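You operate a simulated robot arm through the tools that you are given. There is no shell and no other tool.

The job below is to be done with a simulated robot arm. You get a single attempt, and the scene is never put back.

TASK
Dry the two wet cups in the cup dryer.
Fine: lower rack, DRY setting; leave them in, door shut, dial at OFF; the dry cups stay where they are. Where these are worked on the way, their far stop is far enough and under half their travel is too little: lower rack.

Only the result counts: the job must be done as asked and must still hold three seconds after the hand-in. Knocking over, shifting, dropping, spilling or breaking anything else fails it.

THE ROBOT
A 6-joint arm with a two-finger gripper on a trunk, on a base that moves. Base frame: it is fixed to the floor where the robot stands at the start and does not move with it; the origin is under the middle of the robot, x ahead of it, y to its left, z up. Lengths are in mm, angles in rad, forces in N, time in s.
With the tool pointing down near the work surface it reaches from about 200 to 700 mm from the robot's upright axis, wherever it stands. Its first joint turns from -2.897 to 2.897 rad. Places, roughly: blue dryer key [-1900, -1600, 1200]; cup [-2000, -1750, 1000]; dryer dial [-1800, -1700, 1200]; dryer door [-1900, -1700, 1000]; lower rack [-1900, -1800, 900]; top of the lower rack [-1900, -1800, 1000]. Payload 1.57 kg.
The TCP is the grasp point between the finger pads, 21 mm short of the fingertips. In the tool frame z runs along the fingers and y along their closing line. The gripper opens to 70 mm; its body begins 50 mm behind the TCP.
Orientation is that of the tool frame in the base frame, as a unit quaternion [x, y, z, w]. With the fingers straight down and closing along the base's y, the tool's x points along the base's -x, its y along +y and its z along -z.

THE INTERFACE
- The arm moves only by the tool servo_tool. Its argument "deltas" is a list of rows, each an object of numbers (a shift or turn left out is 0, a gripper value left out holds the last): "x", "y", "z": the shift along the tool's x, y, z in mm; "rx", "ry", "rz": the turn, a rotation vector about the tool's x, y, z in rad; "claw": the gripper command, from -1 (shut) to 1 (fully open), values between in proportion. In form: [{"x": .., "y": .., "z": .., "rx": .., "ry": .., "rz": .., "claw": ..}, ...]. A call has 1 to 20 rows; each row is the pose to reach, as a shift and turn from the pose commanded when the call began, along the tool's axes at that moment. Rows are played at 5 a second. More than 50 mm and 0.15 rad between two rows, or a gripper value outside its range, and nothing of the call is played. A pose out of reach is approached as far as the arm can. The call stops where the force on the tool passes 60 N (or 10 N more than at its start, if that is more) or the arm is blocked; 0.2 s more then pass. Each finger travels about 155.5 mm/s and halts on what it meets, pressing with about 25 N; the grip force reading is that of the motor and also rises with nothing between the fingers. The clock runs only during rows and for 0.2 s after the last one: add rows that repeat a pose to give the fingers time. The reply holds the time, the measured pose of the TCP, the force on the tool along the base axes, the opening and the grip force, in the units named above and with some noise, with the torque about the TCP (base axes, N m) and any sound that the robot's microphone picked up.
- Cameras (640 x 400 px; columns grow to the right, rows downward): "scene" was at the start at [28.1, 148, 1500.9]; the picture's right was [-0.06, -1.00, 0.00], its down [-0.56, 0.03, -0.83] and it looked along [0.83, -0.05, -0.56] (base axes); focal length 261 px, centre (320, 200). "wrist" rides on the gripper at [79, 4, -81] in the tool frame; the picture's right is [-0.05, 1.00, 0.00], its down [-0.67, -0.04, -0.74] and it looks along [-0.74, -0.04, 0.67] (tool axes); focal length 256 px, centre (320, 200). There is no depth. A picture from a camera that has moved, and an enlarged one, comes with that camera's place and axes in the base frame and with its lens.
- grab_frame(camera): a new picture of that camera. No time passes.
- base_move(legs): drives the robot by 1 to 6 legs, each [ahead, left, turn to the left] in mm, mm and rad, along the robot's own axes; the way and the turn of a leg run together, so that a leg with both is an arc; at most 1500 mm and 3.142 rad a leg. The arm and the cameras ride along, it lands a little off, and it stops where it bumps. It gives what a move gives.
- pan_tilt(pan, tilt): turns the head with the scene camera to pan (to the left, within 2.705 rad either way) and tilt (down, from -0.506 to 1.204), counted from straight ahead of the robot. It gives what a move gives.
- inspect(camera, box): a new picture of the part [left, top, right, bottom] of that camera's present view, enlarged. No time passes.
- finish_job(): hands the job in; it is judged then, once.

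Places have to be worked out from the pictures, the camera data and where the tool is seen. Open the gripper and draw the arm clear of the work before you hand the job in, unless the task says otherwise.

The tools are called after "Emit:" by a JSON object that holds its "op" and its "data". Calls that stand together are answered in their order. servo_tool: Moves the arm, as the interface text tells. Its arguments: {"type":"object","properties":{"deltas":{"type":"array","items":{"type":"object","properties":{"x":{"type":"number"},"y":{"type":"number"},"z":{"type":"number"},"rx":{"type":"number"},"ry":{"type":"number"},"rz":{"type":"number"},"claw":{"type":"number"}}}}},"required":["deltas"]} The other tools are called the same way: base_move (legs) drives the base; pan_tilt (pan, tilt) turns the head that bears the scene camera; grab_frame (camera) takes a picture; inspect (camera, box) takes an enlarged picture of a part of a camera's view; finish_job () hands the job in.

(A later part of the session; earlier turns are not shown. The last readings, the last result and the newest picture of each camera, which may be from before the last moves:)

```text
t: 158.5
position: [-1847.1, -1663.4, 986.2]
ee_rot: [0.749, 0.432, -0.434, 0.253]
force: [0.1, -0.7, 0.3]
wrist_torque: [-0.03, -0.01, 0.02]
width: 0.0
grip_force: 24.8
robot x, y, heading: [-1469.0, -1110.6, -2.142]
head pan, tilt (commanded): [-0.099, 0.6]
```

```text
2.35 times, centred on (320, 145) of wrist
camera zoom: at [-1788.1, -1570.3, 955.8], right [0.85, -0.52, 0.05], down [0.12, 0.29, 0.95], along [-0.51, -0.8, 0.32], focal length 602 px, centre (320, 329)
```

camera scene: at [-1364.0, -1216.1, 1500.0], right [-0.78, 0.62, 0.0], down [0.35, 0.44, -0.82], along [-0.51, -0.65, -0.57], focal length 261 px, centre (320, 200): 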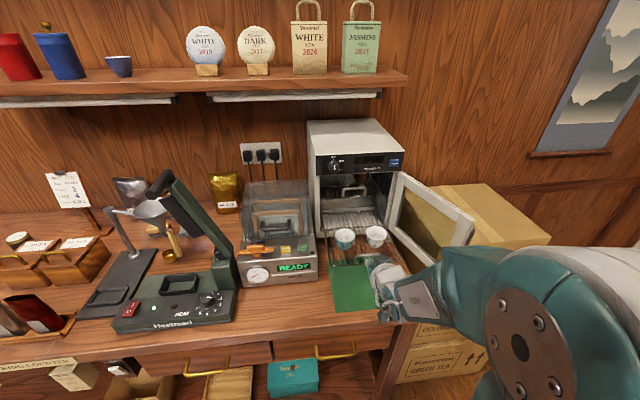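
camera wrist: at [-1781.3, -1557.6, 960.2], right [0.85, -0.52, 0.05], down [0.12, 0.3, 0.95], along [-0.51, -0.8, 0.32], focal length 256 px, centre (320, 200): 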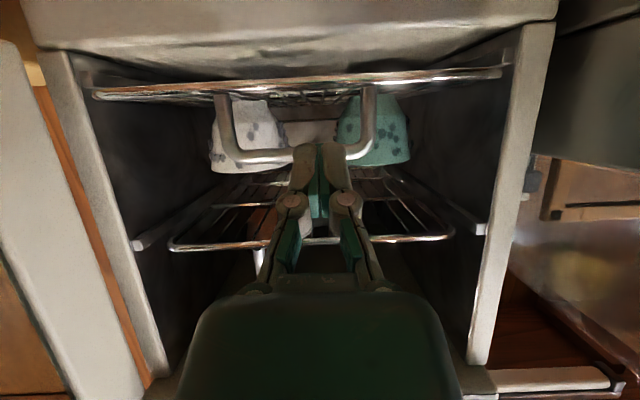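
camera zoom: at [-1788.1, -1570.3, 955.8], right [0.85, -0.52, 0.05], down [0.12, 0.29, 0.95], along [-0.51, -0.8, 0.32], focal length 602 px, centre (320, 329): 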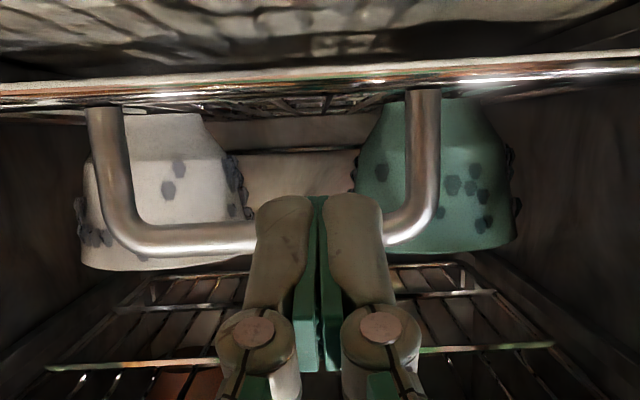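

The rack bar is static at its original seat, cups standing inside. I retreat from the dryer, then raise the tool and turn it to point down.

Emit:
{"op": "servo_tool", "data": {"deltas": [{"x": 12.4, "z": -21.7}, {"x": 29.6, "z": -52.1}, {"x": 49.4, "z": -86.9}, {"x": 70, "z": -123}, {"x": 53, "z": -150, "ry": 0.13}, {"x": 27.5, "z": -178, "ry": 0.26}, {"x": 2, "z": -205, "ry": 0.39}, {"x": -23, "z": -231, "ry": 0.52}, {"x": -48, "z": -257, "ry": 0.65}, {"x": -48, "z": -257, "ry": 0.78}, {"x": -48, "z": -257, "ry": 0.92}, {"x": -48, "z": -257, "ry": 1.05}]}}

Emit:
{"op": "grab_frame", "data": {"camera": "wrist"}}

Emit:
{"op": "inspect", "data": {"camera": "scene", "box": [300, 110, 480, 270]}}

```text
t: 161.1
position: [-1748.2, -1491.1, 1154.7]
ee_rot: [0.866, 0.5, 0.001, 0.002]
force: [-0.1, -0.1, -0.3]
wrist_torque: [0.01, 0.04, 0.01]
width: 0.0
grip_force: 24.9
out of reach, approached as far as the arm can: row 6
robot x, y, heading: [-1470.8, -1111.8, -2.143]
head pan, tilt (commanded): [-0.099, 0.6]
```

```text
taken
camera wrist: at [-1705.1, -1423.3, 1234.9], right [0.84, -0.55, 0.0], down [-0.37, -0.56, 0.75], along [-0.41, -0.63, -0.67], focal length 256 px, centre (320, 200)
```

wrist: 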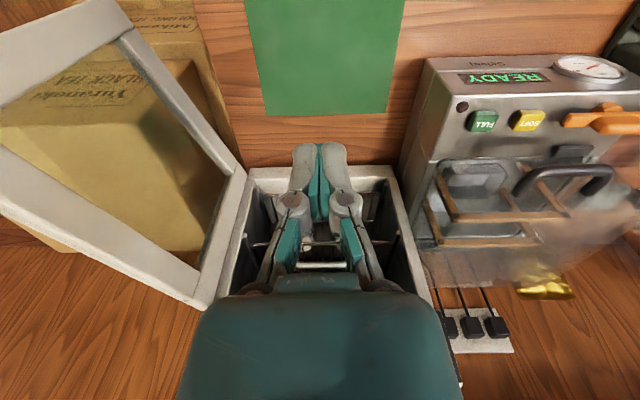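

```text
2.50 times, centred on (390, 190) of scene
camera zoom: at [-1363.9, -1216.6, 1500.0], right [-0.78, 0.62, 0.0], down [0.35, 0.44, -0.82], along [-0.51, -0.65, -0.57], focal length 653 px, centre (145, 225)
```

zoom: 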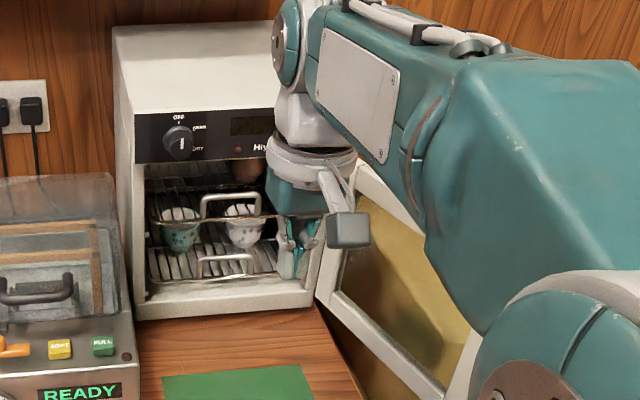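

Rack in with both cups inside. I go around the open door's edge to its outer (right) side, fingers closed.

Emit:
{"op": "servo_tool", "data": {"deltas": [{"x": 43}, {"x": 85}, {"x": 91, "y": -48}, {"x": 93, "y": -96}, {"x": 95, "y": -143}, {"x": 96, "y": -191}, {"x": 97, "y": -239}, {"x": 97, "y": -287}, {"x": 57, "y": -287}, {"x": 17, "y": -287}, {"x": 17, "y": -287, "z": 35}, {"x": 17, "y": -287, "z": 70}]}}

Emit:
{"op": "grab_frame", "data": {"camera": "wrist"}}

Emit:
{"op": "grab_frame", "data": {"camera": "scene"}}

```text
t: 163.7
position: [-1988.3, -1333.1, 1081.8]
ee_rot: [0.866, 0.501, -0.001, 0.003]
force: [0.1, 0.4, -0.4]
wrist_torque: [0.0, 0.02, 0.01]
width: 0.0
grip_force: 25.2
robot x, y, heading: [-1469.8, -1110.1, -2.143]
head pan, tilt (commanded): [-0.099, 0.6]
```

```text
taken
camera wrist: at [-1945.5, -1265.0, 1162.4], right [0.84, -0.55, 0.01], down [-0.37, -0.55, 0.75], along [-0.4, -0.63, -0.66], focal length 256 px, centre (320, 200)
```

wrist: 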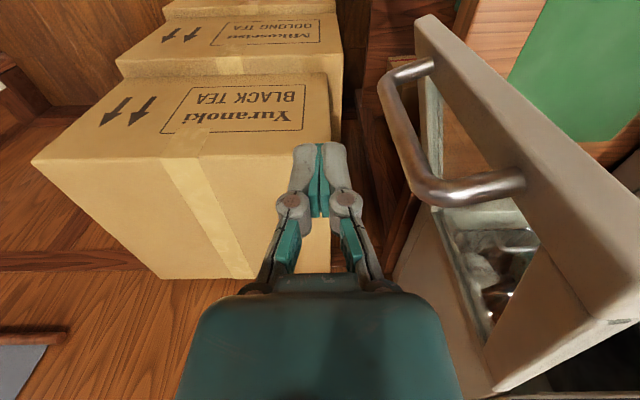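

```text
taken
camera scene: at [-1365.4, -1215.8, 1500.1], right [-0.78, 0.62, 0.0], down [0.35, 0.44, -0.82], along [-0.51, -0.65, -0.57], focal length 261 px, centre (320, 200)
```

scene: 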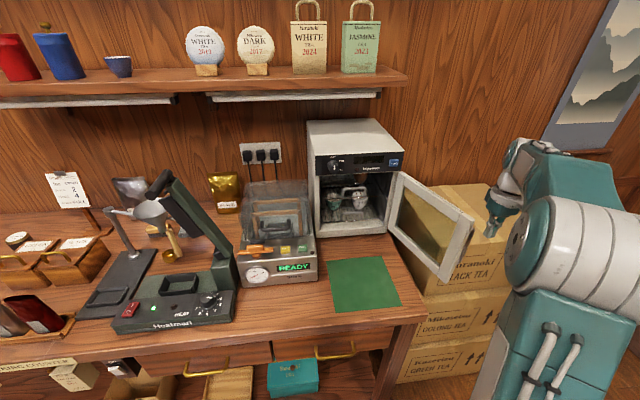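

I'm right of the door handle. I push the handle leftwards along its arc in moderate steps (door from ~105° to ~75°).

Emit:
{"op": "servo_tool", "data": {"deltas": [{"x": 1, "y": 15}, {"x": 1.9, "y": 29}, {"x": 7.5, "y": 42.5}, {"x": 12.8, "y": 56}, {"x": 17, "y": 71}, {"x": 20.9, "y": 85.6}, {"x": 23.7, "y": 103}, {"x": 25.9, "y": 120.6}, {"x": 26.4, "y": 138}, {"x": 25.9, "y": 156}]}}

Emit:
{"op": "grab_frame", "data": {"camera": "wrist"}}

Emit:
{"op": "grab_frame", "data": {"camera": "scene"}}

```text
t: 165.9
position: [-1840.2, -1388.8, 1083.0]
ee_rot: [0.866, 0.5, 0.001, 0.003]
force: [-1.1, 0.0, 0.5]
wrist_torque: [-0.03, 0.03, -0.02]
width: 0.0
grip_force: 24.7
robot x, y, heading: [-1468.5, -1109.6, -2.144]
head pan, tilt (commanded): [-0.099, 0.6]
```

```text
taken
camera wrist: at [-1796.6, -1321.0, 1163.0], right [0.84, -0.55, 0.0], down [-0.37, -0.56, 0.75], along [-0.4, -0.63, -0.66], focal length 256 px, centre (320, 200)
```

wrist: 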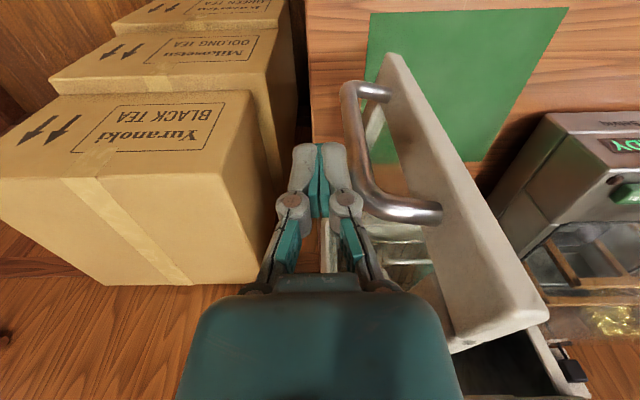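

```text
taken
camera scene: at [-1364.0, -1216.4, 1500.0], right [-0.78, 0.62, 0.0], down [0.35, 0.44, -0.82], along [-0.51, -0.65, -0.57], focal length 261 px, centre (320, 200)
```

scene: 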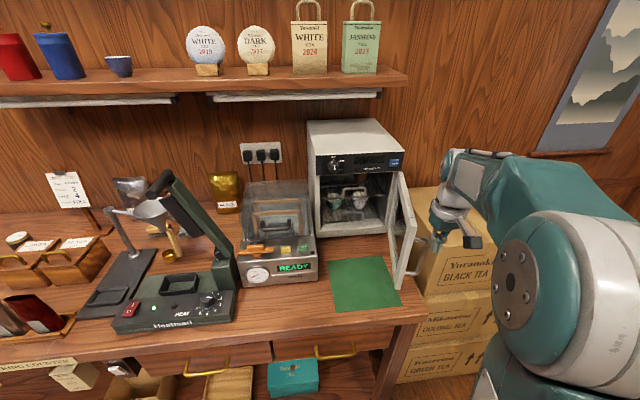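

The door follows nicely (~75°). I continue pushing along the arc down to ~25°.

Emit:
{"op": "servo_tool", "data": {"deltas": [{"x": -2, "y": 17.5}, {"x": -4.8, "y": 35}, {"x": -9.5, "y": 52}, {"x": -14.6, "y": 69}, {"x": -21.5, "y": 85}, {"x": -29, "y": 101}, {"x": -38, "y": 116}, {"x": -47.7, "y": 131}, {"x": -59, "y": 145}, {"x": -70.4, "y": 158}, {"x": -83, "y": 170}, {"x": -96.6, "y": 182}]}}

Emit:
{"op": "grab_frame", "data": {"camera": "wrist"}}

Emit:
{"op": "grab_frame", "data": {"camera": "scene"}}

```text
t: 168.5
position: [-1729.0, -1562.6, 1084.6]
ee_rot: [0.866, 0.499, -0.001, 0.002]
force: [0.3, 0.2, 0.0]
wrist_torque: [-0.02, -0.04, 0.0]
width: 0.3
grip_force: 25.3
robot x, y, heading: [-1469.8, -1111.8, -2.142]
head pan, tilt (commanded): [-0.099, 0.6]
```

```text
taken
camera wrist: at [-1686.9, -1496.3, 1164.4], right [0.84, -0.55, 0.0], down [-0.37, -0.56, 0.75], along [-0.4, -0.63, -0.67], focal length 256 px, centre (320, 200)
```

wrist: 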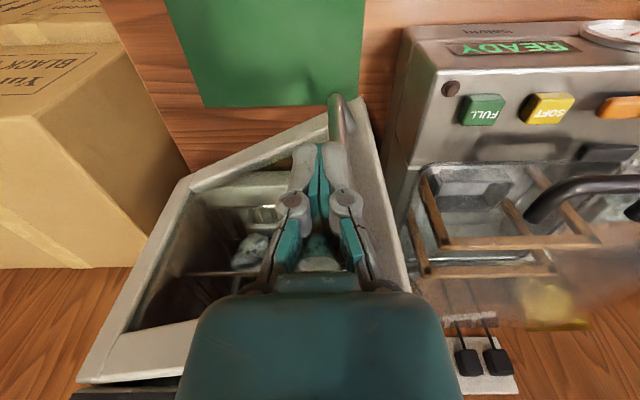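

```text
taken
camera scene: at [-1363.5, -1217.2, 1499.9], right [-0.78, 0.62, 0.0], down [0.35, 0.44, -0.82], along [-0.51, -0.65, -0.57], focal length 261 px, centre (320, 200)
```

scene: 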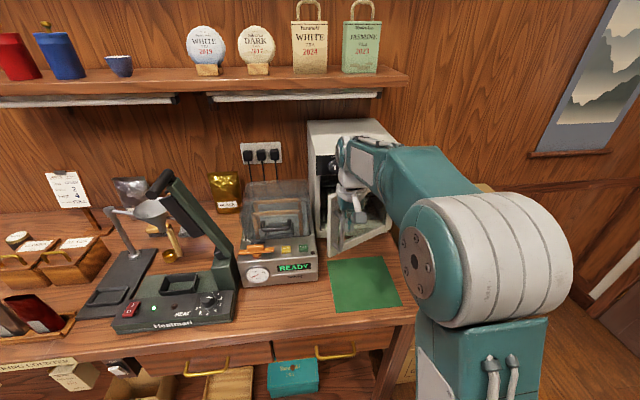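

The door is ~25° open. I pull back a little and pitch the tool to ~60° to finish closing by pushing the handle straight in.

Emit:
{"op": "servo_tool", "data": {"deltas": [{"x": 22}, {"x": 45}, {"x": 45, "y": 3, "z": 5, "ry": -0.13}, {"x": 45, "y": 6, "z": 10, "ry": -0.26}, {"x": 45, "y": 9, "z": 15, "ry": -0.39}, {"x": 45, "y": 12, "z": 20, "ry": -0.52}, {"x": 45, "y": 12, "z": 25, "ry": -0.65}, {"x": 45, "y": 12, "z": 25, "ry": -0.78}, {"x": 45, "y": 12, "z": 25, "ry": -0.91}, {"x": 45, "y": 12, "z": 25, "ry": -1.04}, {"x": 45, "y": 12, "z": 25, "ry": -1.04}]}}

Emit:
{"op": "grab_frame", "data": {"camera": "wrist"}}

Emit:
{"op": "inspect", "data": {"camera": "scene", "box": [290, 110, 430, 260]}}

```text
t: 170.9
position: [-1696.8, -1529.4, 1059.3]
ee_rot: [0.751, 0.433, -0.431, 0.252]
force: [-0.1, -0.6, -0.7]
wrist_torque: [-0.01, 0.02, 0.03]
width: 0.0
grip_force: 25.5
out of reach, approached as far as the arm can: row 9
robot x, y, heading: [-1473.8, -1112.4, -2.144]
head pan, tilt (commanded): [-0.099, 0.6]
```

```text
taken
camera wrist: at [-1638.9, -1436.3, 1030.8], right [0.85, -0.52, 0.05], down [0.12, 0.29, 0.95], along [-0.51, -0.8, 0.31], focal length 256 px, centre (320, 200)
```

wrist: 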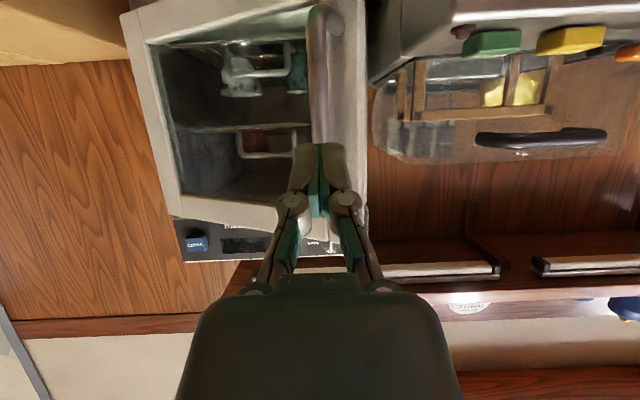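

```text
2.67 times, centred on (360, 185) of scene
camera zoom: at [-1363.3, -1216.3, 1499.9], right [-0.78, 0.62, 0.0], down [0.35, 0.44, -0.82], along [-0.51, -0.65, -0.57], focal length 696 px, centre (213, 240)
```

zoom: 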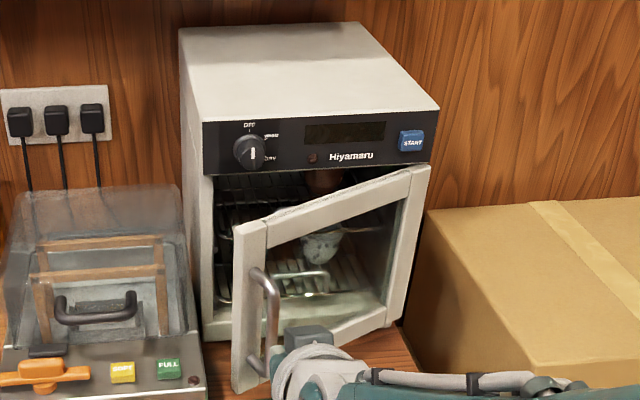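

Tips line up with the handle bar. I push it in along its last arc in ~12 mm steps, stopping short first.

Emit:
{"op": "servo_tool", "data": {"deltas": [{"x": -12, "y": 1.5, "z": 20}, {"x": -23.5, "y": 3.3, "z": 40.6}, {"x": -29, "y": 9.5, "z": 50.7}, {"x": -35.1, "y": 15.8, "z": 60.8}, {"x": -41, "y": 21, "z": 71.4}, {"x": -47.3, "y": 25.9, "z": 81.9}, {"x": -53.6, "y": 29.7, "z": 92.9}, {"x": -59.9, "y": 33.4, "z": 103.8}]}}

Emit:
{"op": "grab_frame", "data": {"camera": "wrist"}}

Emit:
{"op": "inspect", "data": {"camera": "scene", "box": [290, 110, 430, 260]}}

```text
t: 172.7
position: [-1727.0, -1650.4, 1059.5]
ee_rot: [0.751, 0.433, -0.431, 0.251]
force: [-0.6, -0.4, 0.2]
wrist_torque: [0.01, -0.03, 0.0]
width: 0.0
grip_force: 24.7
robot x, y, heading: [-1466.7, -1111.9, -2.144]
head pan, tilt (commanded): [-0.099, 0.6]
```

```text
taken
camera wrist: at [-1669.0, -1557.3, 1030.7], right [0.85, -0.52, 0.05], down [0.12, 0.29, 0.95], along [-0.51, -0.8, 0.31], focal length 256 px, centre (320, 200)
```

wrist: 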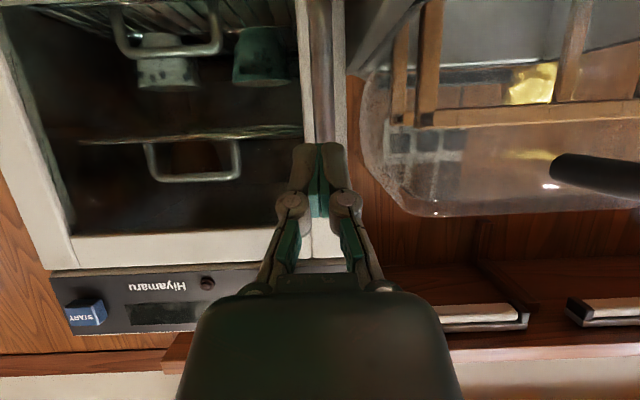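

```text
2.67 times, centred on (360, 185) of scene
camera zoom: at [-1363.4, -1217.0, 1499.9], right [-0.78, 0.62, 0.0], down [0.35, 0.44, -0.82], along [-0.51, -0.65, -0.57], focal length 696 px, centre (213, 240)
```

zoom: 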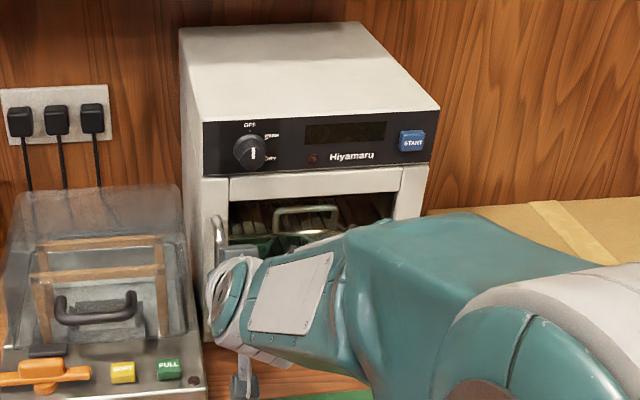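

The door now looks shut or nearly so. I push on gently to confirm it meets its stop.

Emit:
{"op": "servo_tool", "data": {"deltas": [{"x": -4.5, "y": 1.5, "z": 7.5}, {"x": -8.7, "y": 3, "z": 15}, {"x": -13, "y": 4.9, "z": 22.4}]}}

Emit:
{"op": "grab_frame", "data": {"camera": "wrist"}}

```text
t: 173.4
position: [-1732.4, -1662.3, 1058.2]
ee_rot: [0.752, 0.434, -0.428, 0.251]
force: [14.6, 32.0, 13.1]
wrist_torque: [-0.22, 0.01, -0.03]
width: 0.0
grip_force: 29.0
robot x, y, heading: [-1467.1, -1107.2, -2.146]
head pan, tilt (commanded): [-0.099, 0.6]
stopped in row 3: the force on the tool passed its limit at 69 N (the readings are from after the stop); the commanded pose is now the measured one
```

```text
taken
camera wrist: at [-1673.4, -1568.4, 1031.1], right [0.85, -0.52, 0.05], down [0.12, 0.28, 0.95], along [-0.51, -0.81, 0.3], focal length 256 px, centre (320, 200)
```

wrist: 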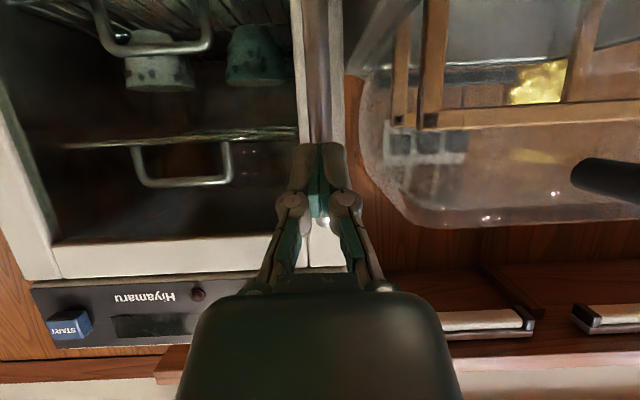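

The push met firm resistance (69 N peak). I back off and compare the door with my earlier picture of it shut.

Emit:
{"op": "servo_tool", "data": {"deltas": [{"x": 15, "z": -26}, {"x": 30, "z": -52}, {"x": 50, "z": -87}]}}

Emit:
{"op": "inspect", "data": {"camera": "scene", "box": [330, 170, 400, 230]}}

Emit:
{"op": "inspect", "data": {"camera": "scene", "box": [305, 110, 415, 245]}}

Emit:
{"op": "grab_frame", "data": {"camera": "wrist"}}

```text
t: 174.2
position: [-1684.1, -1577.3, 1057.4]
ee_rot: [0.753, 0.434, -0.427, 0.25]
force: [0.2, 0.2, -0.4]
wrist_torque: [0.03, 0.0, -0.01]
width: 0.3
grip_force: 28.6
robot x, y, heading: [-1468.6, -1111.0, -2.143]
head pan, tilt (commanded): [-0.099, 0.6]
```

```text
6.67 times, centred on (365, 200) of scene
camera zoom: at [-1364.2, -1215.6, 1500.0], right [-0.78, 0.62, 0.0], down [0.35, 0.44, -0.82], along [-0.51, -0.65, -0.57], focal length 1741 px, centre (20, 200)
```

zoom: 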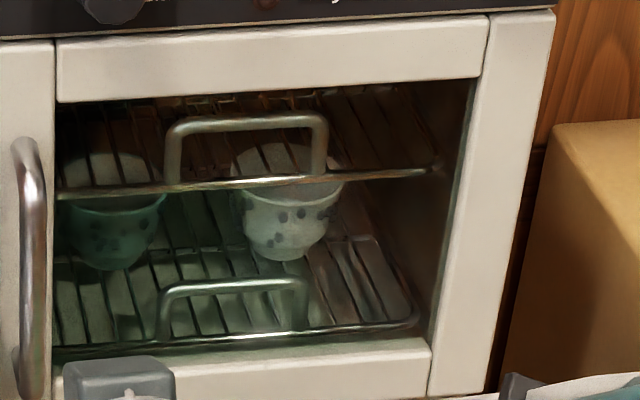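

```text
2.96 times, centred on (360, 178) of scene
camera zoom: at [-1364.2, -1215.6, 1500.0], right [-0.78, 0.62, 0.0], down [0.35, 0.44, -0.82], along [-0.51, -0.65, -0.57], focal length 774 px, centre (202, 267)
```

zoom: 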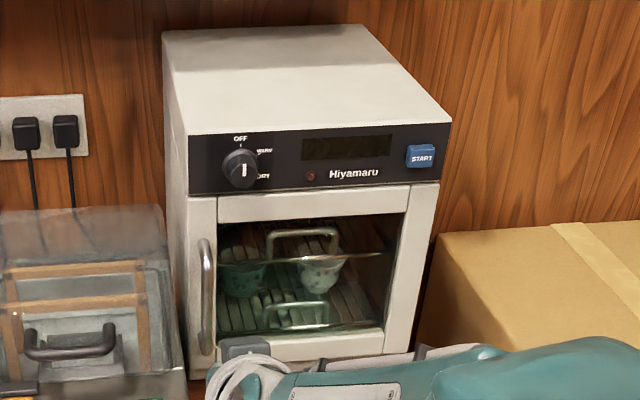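

```text
taken
camera wrist: at [-1624.8, -1484.2, 1030.2], right [0.85, -0.52, 0.05], down [0.12, 0.28, 0.95], along [-0.51, -0.81, 0.3], focal length 256 px, centre (320, 200)
```

wrist: 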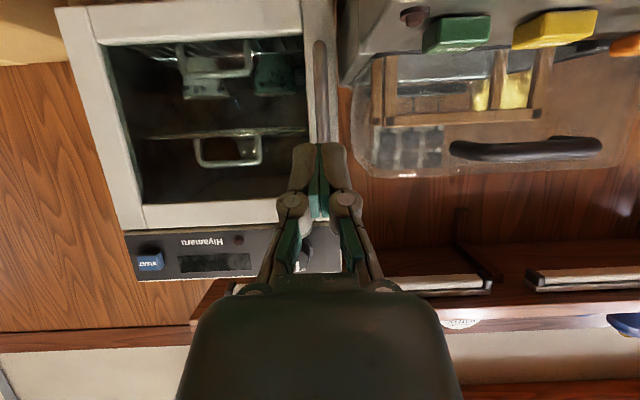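

The door matches the earlier shut picture to within about a millimetre. Now I look closely at the control panel before turning the dial.

Emit:
{"op": "inspect", "data": {"camera": "scene", "box": [322, 140, 412, 190]}}

```text
7.11 times, centred on (367, 165) of scene
camera zoom: at [-1364.2, -1215.6, 1500.0], right [-0.78, 0.62, 0.0], down [0.35, 0.44, -0.82], along [-0.51, -0.65, -0.57], focal length 1857 px, centre (-14, 449)
```

zoom: 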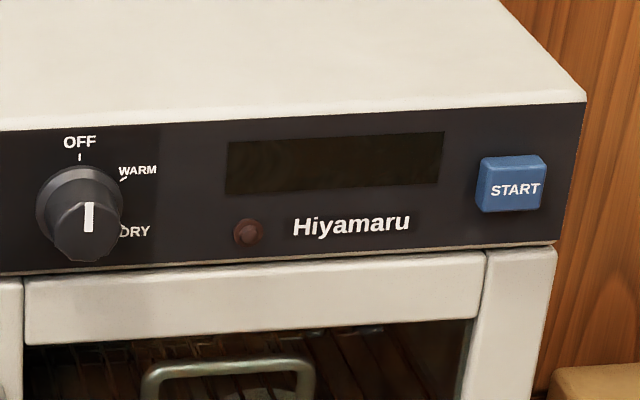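

The knob shows OFF up, WARM at about 55–60° and DRY at about 120° clockwise. I move in front of the panel to view it with the wrist camera.

Emit:
{"op": "servo_tool", "data": {"deltas": [{"x": -10, "y": -15, "z": -35, "ry": 0.05}, {"x": -33, "y": -31, "z": -53, "ry": 0.1}, {"x": -56, "y": -47, "z": -71, "ry": 0.15}, {"x": -80, "y": -62, "z": -89, "ry": 0.2}]}}

Emit:
{"op": "grab_frame", "data": {"camera": "wrist"}}

Emit:
{"op": "inspect", "data": {"camera": "wrist", "box": [160, 130, 460, 290]}}

```text
t: 175.2
position: [-1734.2, -1520.2, 1144.5]
ee_rot: [0.763, 0.46, -0.426, 0.155]
force: [1.2, 0.0, 0.7]
wrist_torque: [-0.02, 0.02, -0.04]
width: 0.0
grip_force: 28.8
out of reach, approached as far as the arm can: row 2, 3, 4
robot x, y, heading: [-1468.1, -1112.1, -2.144]
head pan, tilt (commanded): [-0.099, 0.6]
```

```text
taken
camera wrist: at [-1671.8, -1424.9, 1128.0], right [0.82, -0.56, -0.11], down [0.2, 0.11, 0.97], along [-0.53, -0.82, 0.2], focal length 256 px, centre (320, 200)
```

wrist: 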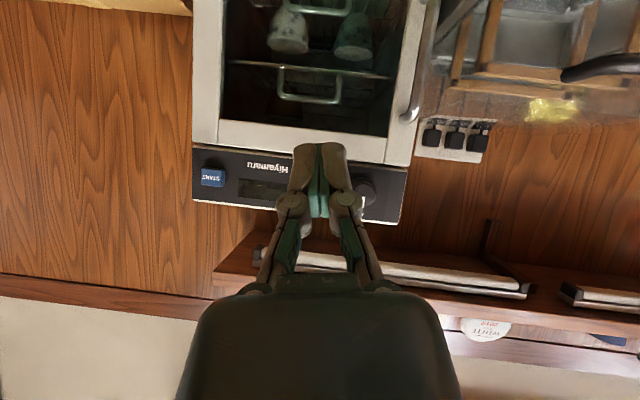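

```text
2.13 times, centred on (310, 210) of wrist
camera zoom: at [-1671.8, -1424.9, 1128.0], right [0.82, -0.56, -0.11], down [0.2, 0.11, 0.97], along [-0.53, -0.82, 0.2], focal length 546 px, centre (341, 179)
```

zoom: 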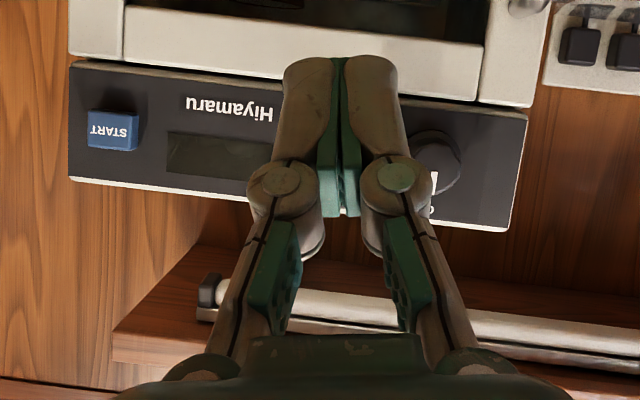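

The wrist is near a singular band at this pitch. I rotate on to nearly horizontal (p≈88°), which should lie beyond it, and open the fingers.

Emit:
{"op": "servo_tool", "data": {"deltas": [{"ry": -0.13}, {"ry": -0.26}, {"ry": -0.39}, {"ry": -0.52}, {"ry": -0.66}, {"ry": -0.66, "claw": 0.3}, {"ry": -0.66, "claw": 0.3}]}}

Emit:
{"op": "grab_frame", "data": {"camera": "wrist"}}

Emit:
{"op": "grab_frame", "data": {"camera": "scene"}}

```text
t: 176.8
position: [-1733.4, -1520.2, 1144.0]
ee_rot: [-0.585, -0.385, 0.648, -0.298]
force: [-0.5, 0.9, -0.7]
wrist_torque: [0.02, 0.0, 0.01]
width: 45.6
grip_force: 0.1
out of reach, approached as far as the arm can: row 2, 3
robot x, y, heading: [-1466.2, -1109.6, -2.145]
head pan, tilt (commanded): [-0.099, 0.6]
```

```text
taken
camera wrist: at [-1697.3, -1448.0, 1062.7], right [0.84, -0.53, -0.1], down [0.46, 0.61, 0.65], along [-0.29, -0.59, 0.75], focal length 256 px, centre (320, 200)
```

wrist: 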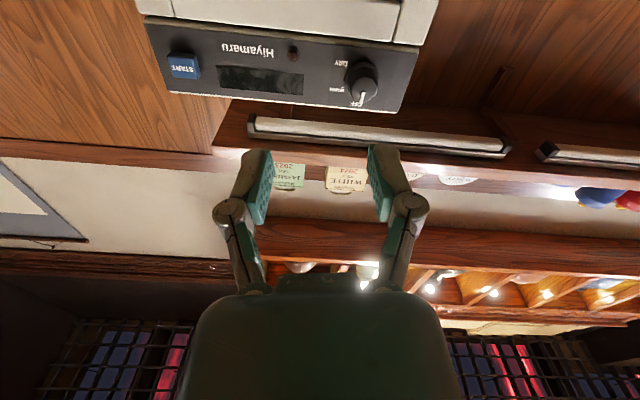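

```text
taken
camera scene: at [-1363.4, -1215.7, 1499.9], right [-0.78, 0.62, 0.0], down [0.35, 0.44, -0.82], along [-0.51, -0.65, -0.57], focal length 261 px, centre (320, 200)
```

scene: 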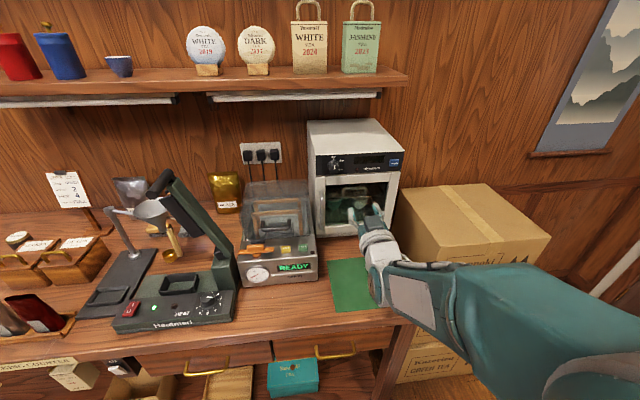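

Horizontal pose reached (tool points straight at the panel, rolled ~0.15 rad). I enlarge the dial in the wrist view.

Emit:
{"op": "inspect", "data": {"camera": "wrist", "box": [130, 10, 430, 130]}}

Emit:
{"op": "inspect", "data": {"camera": "wrist", "box": [310, 50, 410, 120]}}

```text
2.13 times, centred on (280, 70) of wrist
camera zoom: at [-1697.3, -1448.0, 1062.7], right [0.84, -0.53, -0.1], down [0.46, 0.61, 0.65], along [-0.29, -0.59, 0.75], focal length 546 px, centre (405, 477)
```

zoom: 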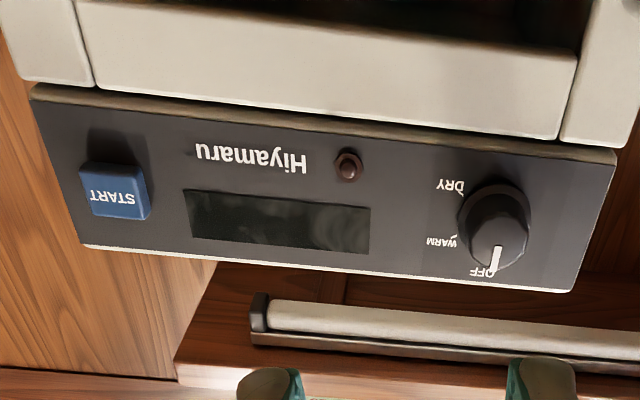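

```text
5.71 times, centred on (360, 85) of wrist
camera zoom: at [-1697.3, -1448.0, 1062.7], right [0.84, -0.53, -0.1], down [0.46, 0.61, 0.65], along [-0.29, -0.59, 0.75], focal length 1463 px, centre (91, 857)
```

zoom: 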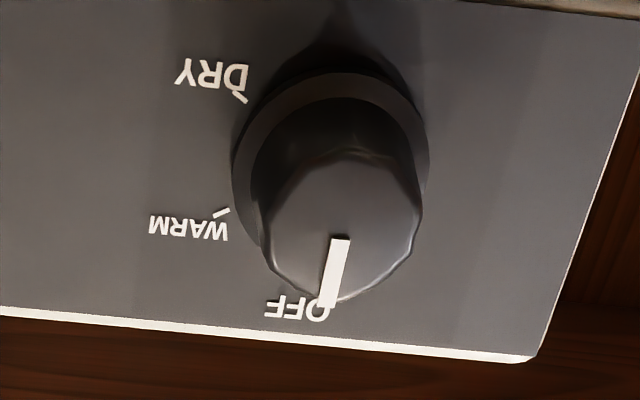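

Dial centre ≈ (s 603, z 1173), knob Ø≈27–32 mm, front at n≈-2373; START ≈ (s 776, z 1175). I align in front of the knob at a safe distance first.

Emit:
{"op": "servo_tool", "data": {"deltas": [{"x": -9, "y": 11, "z": 22, "claw": 0.5}, {"x": -18, "y": 21, "z": 44, "claw": 0.5}, {"x": -26, "y": 31, "z": 66, "claw": 0.5}, {"x": -34, "y": 39.5, "z": 88, "claw": 0.5}, {"x": -34, "y": 39.5, "z": 88, "claw": 0.5}]}}

Emit:
{"op": "grab_frame", "data": {"camera": "wrist"}}

Emit:
{"op": "inspect", "data": {"camera": "scene", "box": [290, 110, 430, 230]}}

```text
t: 178.0
position: [-1741.9, -1618.2, 1173.6]
ee_rot: [-0.586, -0.385, 0.648, -0.298]
force: [0.5, 0.1, 0.1]
wrist_torque: [0.0, 0.02, -0.03]
width: 52.3
grip_force: 0.0
robot x, y, heading: [-1470.8, -1109.1, -2.14]
head pan, tilt (commanded): [-0.099, 0.6]
```

```text
taken
camera wrist: at [-1706.5, -1546.3, 1091.7], right [0.84, -0.53, -0.1], down [0.46, 0.61, 0.65], along [-0.29, -0.59, 0.75], focal length 256 px, centre (320, 200)
```

wrist: 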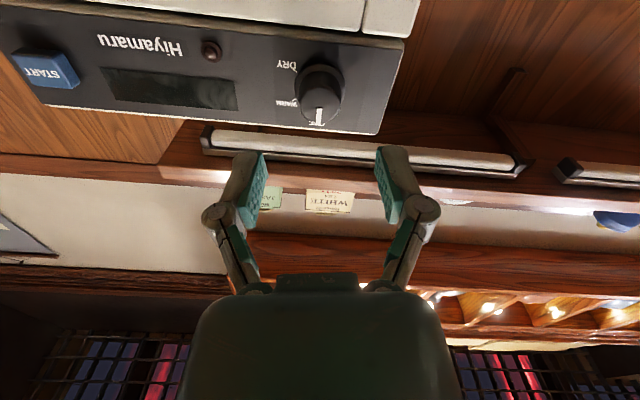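

```text
3.33 times, centred on (360, 170) of scene
camera zoom: at [-1363.4, -1216.3, 1499.9], right [-0.78, 0.62, 0.0], down [0.35, 0.44, -0.82], along [-0.51, -0.65, -0.57], focal length 870 px, centre (187, 300)
```

zoom: 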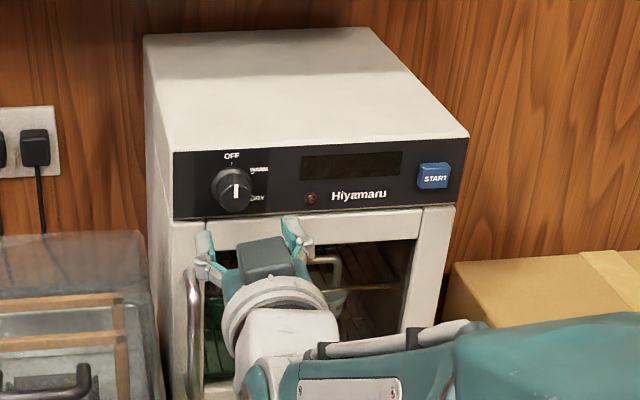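

The knob is close to the tool axis. I enlarge to fine-tune the alignment.

Emit:
{"op": "inspect", "data": {"camera": "wrist", "box": [260, 40, 380, 140]}}

```text
4.00 times, centred on (320, 90) of wrist
camera zoom: at [-1706.5, -1546.3, 1091.7], right [0.84, -0.53, -0.1], down [0.46, 0.61, 0.65], along [-0.29, -0.59, 0.75], focal length 1024 px, centre (320, 640)
```

zoom: 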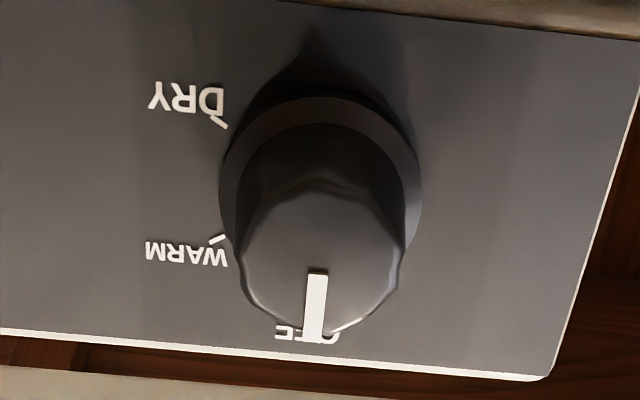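

Tool axis and knob axis agree within ~1 mm. Before gripping, I test in free air whether the wrist can roll clockwise by 2.1 rad here.

Emit:
{"op": "servo_tool", "data": {"deltas": [{"rz": 0.14}, {"rz": 0.28}, {"rz": 0.42}, {"rz": 0.56}, {"rz": 0.7}, {"rz": 0.84}, {"rz": 0.98}, {"rz": 1.12}, {"rz": 1.26}, {"rz": 1.4}, {"rz": 1.54}, {"rz": 1.68}, {"rz": 1.82}, {"rz": 1.96}, {"rz": 2.1}]}}

```text
t: 181.2
position: [-1741.3, -1617.6, 1173.3]
ee_rot: [0.624, -0.318, -0.063, 0.711]
force: [0.2, -0.1, 0.8]
wrist_torque: [-0.02, 0.02, -0.01]
width: 52.6
grip_force: 0.0
robot x, y, heading: [-1469.0, -1114.8, -2.144]
head pan, tilt (commanded): [-0.099, 0.6]
```

The full 2.1 rad roll is reachable. I roll back to the start angle.

Emit:
{"op": "servo_tool", "data": {"deltas": [{"rz": -0.14}, {"rz": -0.28}, {"rz": -0.42}, {"rz": -0.56}, {"rz": -0.7}, {"rz": -0.84}, {"rz": -0.98}, {"rz": -1.12}, {"rz": -1.26}, {"rz": -1.4}, {"rz": -1.54}, {"rz": -1.68}, {"rz": -1.82}, {"rz": -1.96}, {"rz": -2.1}]}}

Emit:
{"op": "grab_frame", "data": {"camera": "wrist"}}

```text
t: 184.4
position: [-1742.7, -1618.6, 1172.9]
ee_rot: [-0.585, -0.385, 0.649, -0.296]
force: [0.4, 0.1, 0.2]
wrist_torque: [0.0, 0.01, 0.0]
width: 52.3
grip_force: 0.0
robot x, y, heading: [-1466.9, -1109.4, -2.137]
head pan, tilt (commanded): [-0.099, 0.6]
```

```text
taken
camera wrist: at [-1706.6, -1545.6, 1092.0], right [0.84, -0.53, -0.1], down [0.46, 0.61, 0.65], along [-0.28, -0.59, 0.75], focal length 256 px, centre (320, 200)
```

wrist: 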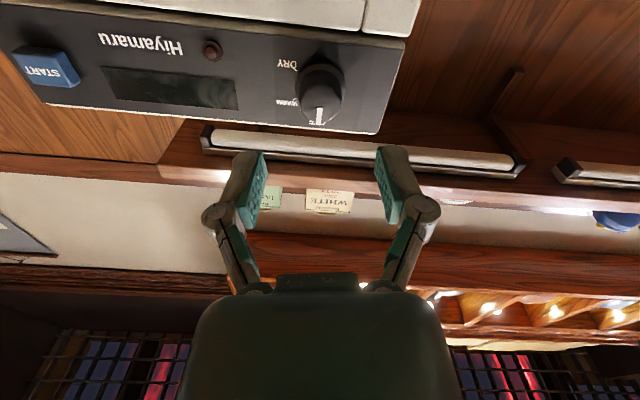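

I advance toward the knob, stopping first with the tips ~15 mm short of the panel.

Emit:
{"op": "servo_tool", "data": {"deltas": [{"x": -1, "z": 25, "claw": 0.5}, {"x": -1.5, "z": 45, "claw": 0.5}, {"x": -1.5, "z": 60, "claw": 0.5}]}}

Emit:
{"op": "grab_frame", "data": {"camera": "wrist"}}

Emit:
{"op": "inspect", "data": {"camera": "scene", "box": [300, 120, 420, 210]}}

```text
t: 185.2
position: [-1773.8, -1669.5, 1175.8]
ee_rot: [-0.586, -0.384, 0.649, -0.298]
force: [0.0, 0.2, 0.7]
wrist_torque: [-0.01, 0.04, 0.0]
width: 52.7
grip_force: 0.0
robot x, y, heading: [-1467.2, -1110.3, -2.14]
head pan, tilt (commanded): [-0.099, 0.6]
```

```text
taken
camera wrist: at [-1738.2, -1597.5, 1094.5], right [0.84, -0.53, -0.1], down [0.46, 0.61, 0.65], along [-0.29, -0.59, 0.75], focal length 256 px, centre (320, 200)
```

wrist: 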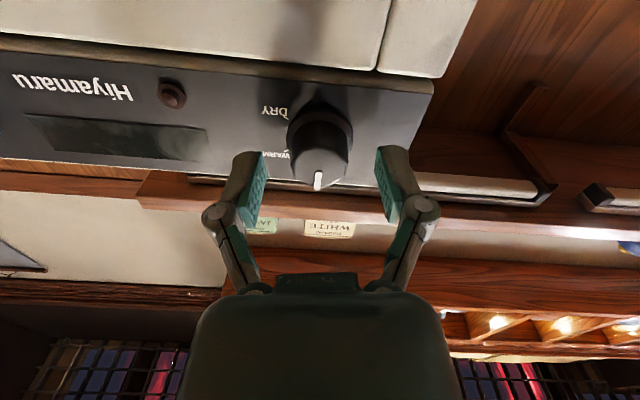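

```text
4.44 times, centred on (360, 165) of scene
camera zoom: at [-1363.6, -1216.4, 1499.9], right [-0.78, 0.62, 0.0], down [0.35, 0.44, -0.82], along [-0.51, -0.65, -0.57], focal length 1161 px, centre (142, 356)
```

zoom: 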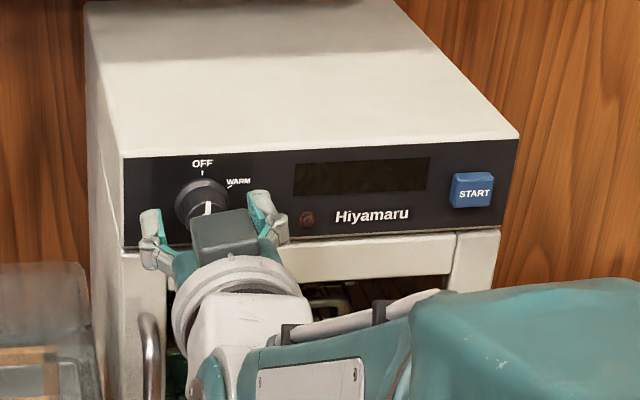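

The knob sits between the pads. I advance 8 mm more and close on it.

Emit:
{"op": "servo_tool", "data": {"deltas": [{"z": 4, "claw": 0.5}, {"z": 8, "claw": 0.5}, {"z": 8, "claw": 0.2}, {"z": 8, "claw": -0.1}, {"z": 8, "claw": -0.5}, {"z": 8, "claw": -0.5}]}}

Emit:
{"op": "inspect", "data": {"camera": "wrist", "box": [230, 80, 410, 240]}}

```text
t: 186.6
position: [-1777.8, -1676.3, 1176.0]
ee_rot: [-0.586, -0.385, 0.648, -0.298]
force: [1.3, -0.5, 1.1]
wrist_torque: [0.22, -0.14, 0.09]
width: 31.8
grip_force: 31.8
robot x, y, heading: [-1469.9, -1107.0, -2.142]
head pan, tilt (commanded): [-0.099, 0.6]
```

```text
2.50 times, centred on (320, 160) of wrist
camera zoom: at [-1742.4, -1604.1, 1094.6], right [0.84, -0.53, -0.1], down [0.46, 0.61, 0.65], along [-0.29, -0.59, 0.75], focal length 640 px, centre (320, 300)
```

zoom: 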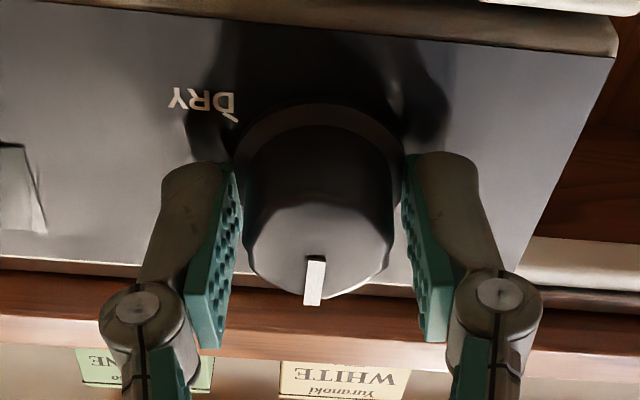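

Knob gripped at 31.8 mm. I turn clockwise about 0.6 rad first and check that it follows.

Emit:
{"op": "servo_tool", "data": {"deltas": [{"rz": 0.1, "claw": -0.5}, {"rz": 0.2, "claw": -0.5}, {"rz": 0.3, "claw": -0.5}, {"rz": 0.4, "claw": -0.5}, {"rz": 0.5, "claw": -0.5}, {"rz": 0.6, "claw": -0.5}]}}

Emit:
{"op": "inspect", "data": {"camera": "wrist", "box": [230, 80, 410, 240]}}

Emit:
{"op": "inspect", "data": {"camera": "scene", "box": [310, 130, 410, 200]}}

```text
t: 188.0
position: [-1778.5, -1674.9, 1175.6]
ee_rot: [0.673, 0.193, -0.531, 0.476]
force: [-2.2, 3.5, -1.5]
wrist_torque: [-0.36, 0.24, -0.44]
width: 31.9
grip_force: 32.0
robot x, y, heading: [-1472.8, -1109.1, -2.144]
head pan, tilt (commanded): [-0.099, 0.6]
```

```text
2.50 times, centred on (320, 160) of wrist
camera zoom: at [-1704.2, -1627.6, 1104.0], right [0.75, -0.46, 0.48], down [0.13, 0.81, 0.57], along [-0.65, -0.36, 0.66], focal length 640 px, centre (320, 300)
```

zoom: 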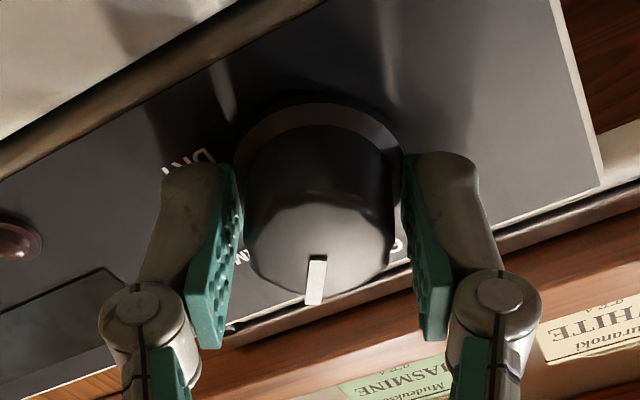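

```text
5.71 times, centred on (360, 165) of scene
camera zoom: at [-1364.5, -1215.8, 1500.0], right [-0.78, 0.62, 0.0], down [0.35, 0.44, -0.82], along [-0.51, -0.65, -0.57], focal length 1492 px, centre (91, 400)
```

zoom: 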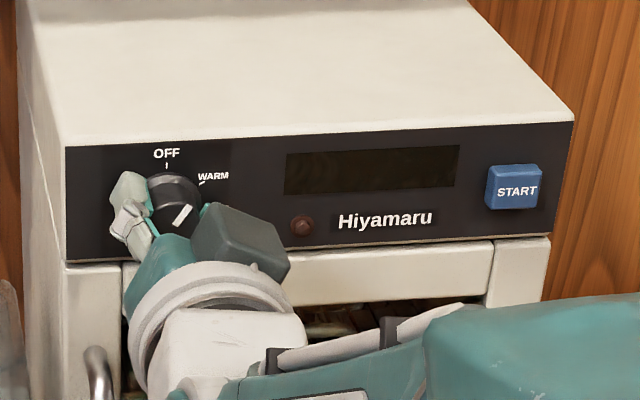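

The knob follows (pointer ~35° clockwise). WARM/DRY ticks measure ~60° and ~120°, so I continue to a total of about 2.09 rad.

Emit:
{"op": "servo_tool", "data": {"deltas": [{"rz": 0.1, "claw": -0.5}, {"rz": 0.2, "claw": -0.5}, {"rz": 0.3, "claw": -0.5}, {"rz": 0.4, "claw": -0.5}, {"rz": 0.5, "claw": -0.5}, {"rz": 0.6, "claw": -0.5}, {"rz": 0.7, "claw": -0.5}, {"rz": 0.8, "claw": -0.5}, {"rz": 0.9, "claw": -0.5}, {"rz": 1.0, "claw": -0.5}, {"rz": 1.1, "claw": -0.5}, {"rz": 1.2, "claw": -0.5}, {"rz": 1.3, "claw": -0.5}, {"rz": 1.4, "claw": -0.5}, {"rz": 1.49, "claw": -0.5}]}}

Emit:
{"op": "inspect", "data": {"camera": "wrist", "box": [230, 80, 410, 240]}}

Emit:
{"op": "inspect", "data": {"camera": "scene", "box": [310, 130, 410, 200]}}

```text
t: 191.2
position: [-1780.2, -1675.4, 1173.5]
ee_rot: [0.628, -0.317, -0.066, 0.708]
force: [-7.0, 9.8, -27.2]
wrist_torque: [0.52, -0.25, -0.41]
width: 31.7
grip_force: 31.6
robot x, y, heading: [-1468.0, -1109.1, -2.144]
head pan, tilt (commanded): [-0.099, 0.6]
```

```text
2.50 times, centred on (320, 160) of wrist
camera zoom: at [-1675.3, -1643.6, 1204.1], right [-0.34, 0.23, 0.91], down [-0.12, 0.95, -0.28], along [-0.93, -0.21, -0.3], focal length 640 px, centre (320, 300)
```

zoom: 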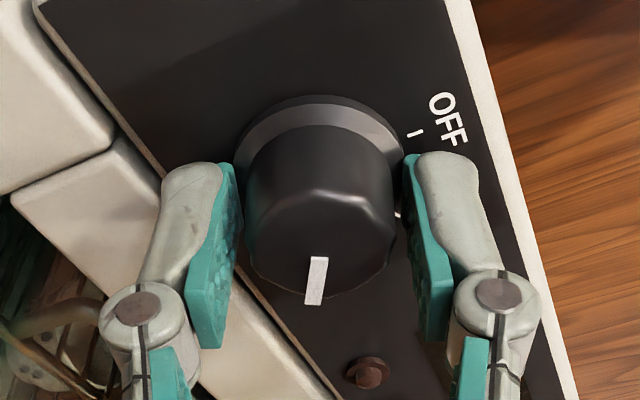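

```text
5.71 times, centred on (360, 165) of scene
camera zoom: at [-1367.1, -1216.7, 1500.0], right [-0.78, 0.62, 0.0], down [0.35, 0.44, -0.82], along [-0.51, -0.65, -0.57], focal length 1492 px, centre (91, 400)
```

zoom: 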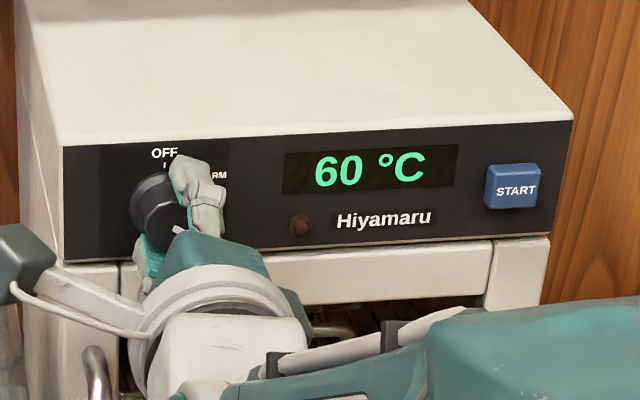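

The display shows "60 °C". I release the knob and back off to read the pointer.

Emit:
{"op": "servo_tool", "data": {"deltas": [{"claw": 0.5}, {"claw": 0.5}, {"z": -25, "claw": 0.5}, {"z": -60, "claw": 0.5}, {"z": -95, "claw": 0.5}]}}

Emit:
{"op": "inspect", "data": {"camera": "scene", "box": [310, 130, 410, 200]}}

Emit:
{"op": "grab_frame", "data": {"camera": "wrist"}}

```text
t: 192.4
position: [-1726.8, -1594.8, 1175.2]
ee_rot: [0.625, -0.314, -0.069, 0.711]
force: [0.0, -0.5, -0.2]
wrist_torque: [-0.02, 0.0, -0.02]
width: 52.8
grip_force: 0.1
robot x, y, heading: [-1468.6, -1110.3, -2.141]
head pan, tilt (commanded): [-0.099, 0.6]
```

```text
5.71 times, centred on (360, 165) of scene
camera zoom: at [-1363.5, -1215.9, 1499.9], right [-0.78, 0.62, 0.0], down [0.35, 0.44, -0.82], along [-0.51, -0.65, -0.57], focal length 1492 px, centre (91, 400)
```

zoom: 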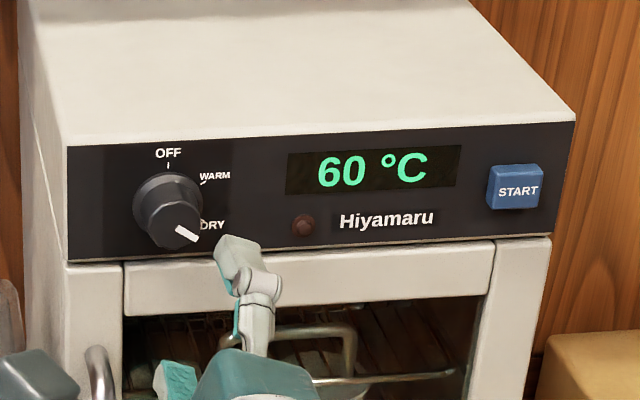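

```text
taken
camera wrist: at [-1622.2, -1563.9, 1204.9], right [-0.34, 0.23, 0.91], down [-0.12, 0.95, -0.29], along [-0.93, -0.21, -0.29], focal length 256 px, centre (320, 200)
```

wrist: 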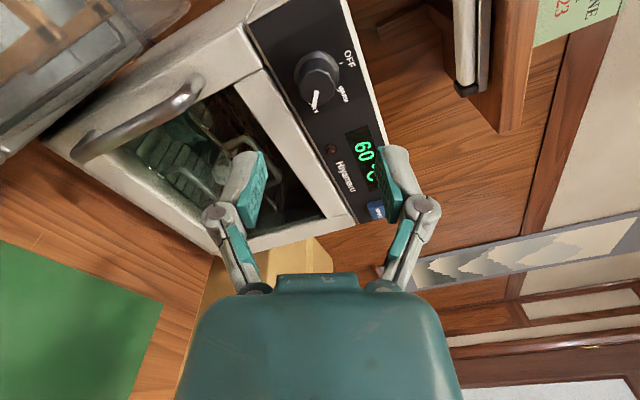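

The pointer now looks to be at DRY; I verify with a wrist close-up.

Emit:
{"op": "inspect", "data": {"camera": "wrist", "box": [270, 20, 390, 120]}}

```text
4.00 times, centred on (330, 70) of wrist
camera zoom: at [-1622.2, -1563.9, 1204.9], right [-0.34, 0.23, 0.91], down [-0.12, 0.95, -0.29], along [-0.93, -0.21, -0.29], focal length 1024 px, centre (280, 720)
```

zoom: 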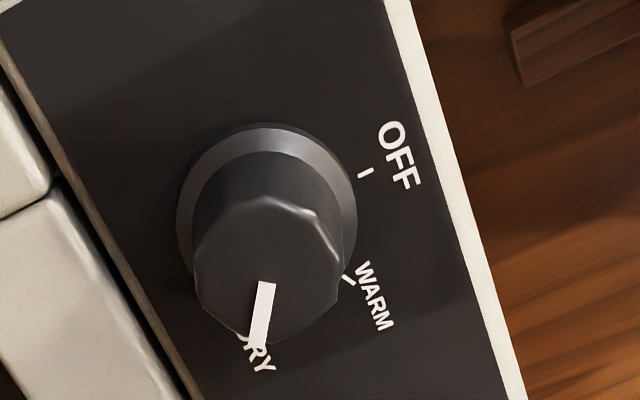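

The pointer is exactly on DRY. Now I close the fingers and move sideways in front of the START key (s≈776, z≈1175).

Emit:
{"op": "servo_tool", "data": {"deltas": [{"x": -40, "y": 15.6, "claw": -1}, {"x": -81, "y": 31, "claw": -1}, {"x": -121, "y": 47, "claw": -1}, {"x": -162, "y": 62.5, "claw": -1}, {"x": -162, "y": 62.5, "claw": -1}]}}

Emit:
{"op": "grab_frame", "data": {"camera": "wrist"}}

Emit:
{"op": "inspect", "data": {"camera": "scene", "box": [310, 110, 440, 220]}}

```text
t: 193.6
position: [-1876.2, -1501.7, 1173.7]
ee_rot: [0.626, -0.315, -0.068, 0.711]
force: [0.0, 0.0, -1.2]
wrist_torque: [0.0, -0.01, 0.0]
width: 0.0
grip_force: 25.2
robot x, y, heading: [-1470.3, -1113.2, -2.143]
head pan, tilt (commanded): [-0.099, 0.6]
```

```text
taken
camera wrist: at [-1772.0, -1470.6, 1204.0], right [-0.34, 0.23, 0.91], down [-0.12, 0.95, -0.29], along [-0.93, -0.21, -0.29], focal length 256 px, centre (320, 200)
```

wrist: 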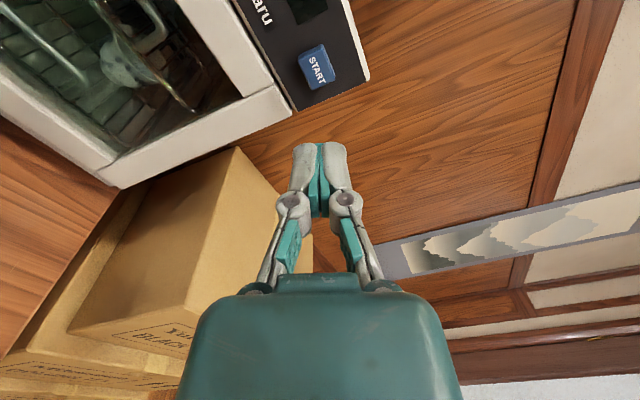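

```text
3.64 times, centred on (375, 165) of scene
camera zoom: at [-1364.2, -1215.6, 1500.0], right [-0.78, 0.62, 0.0], down [0.35, 0.44, -0.82], along [-0.51, -0.65, -0.57], focal length 950 px, centre (120, 327)
```

zoom: 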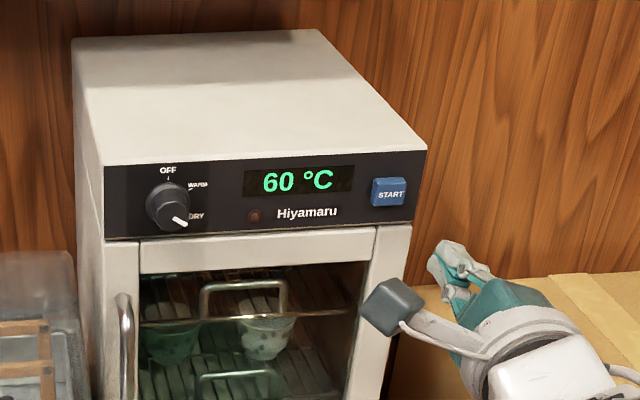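

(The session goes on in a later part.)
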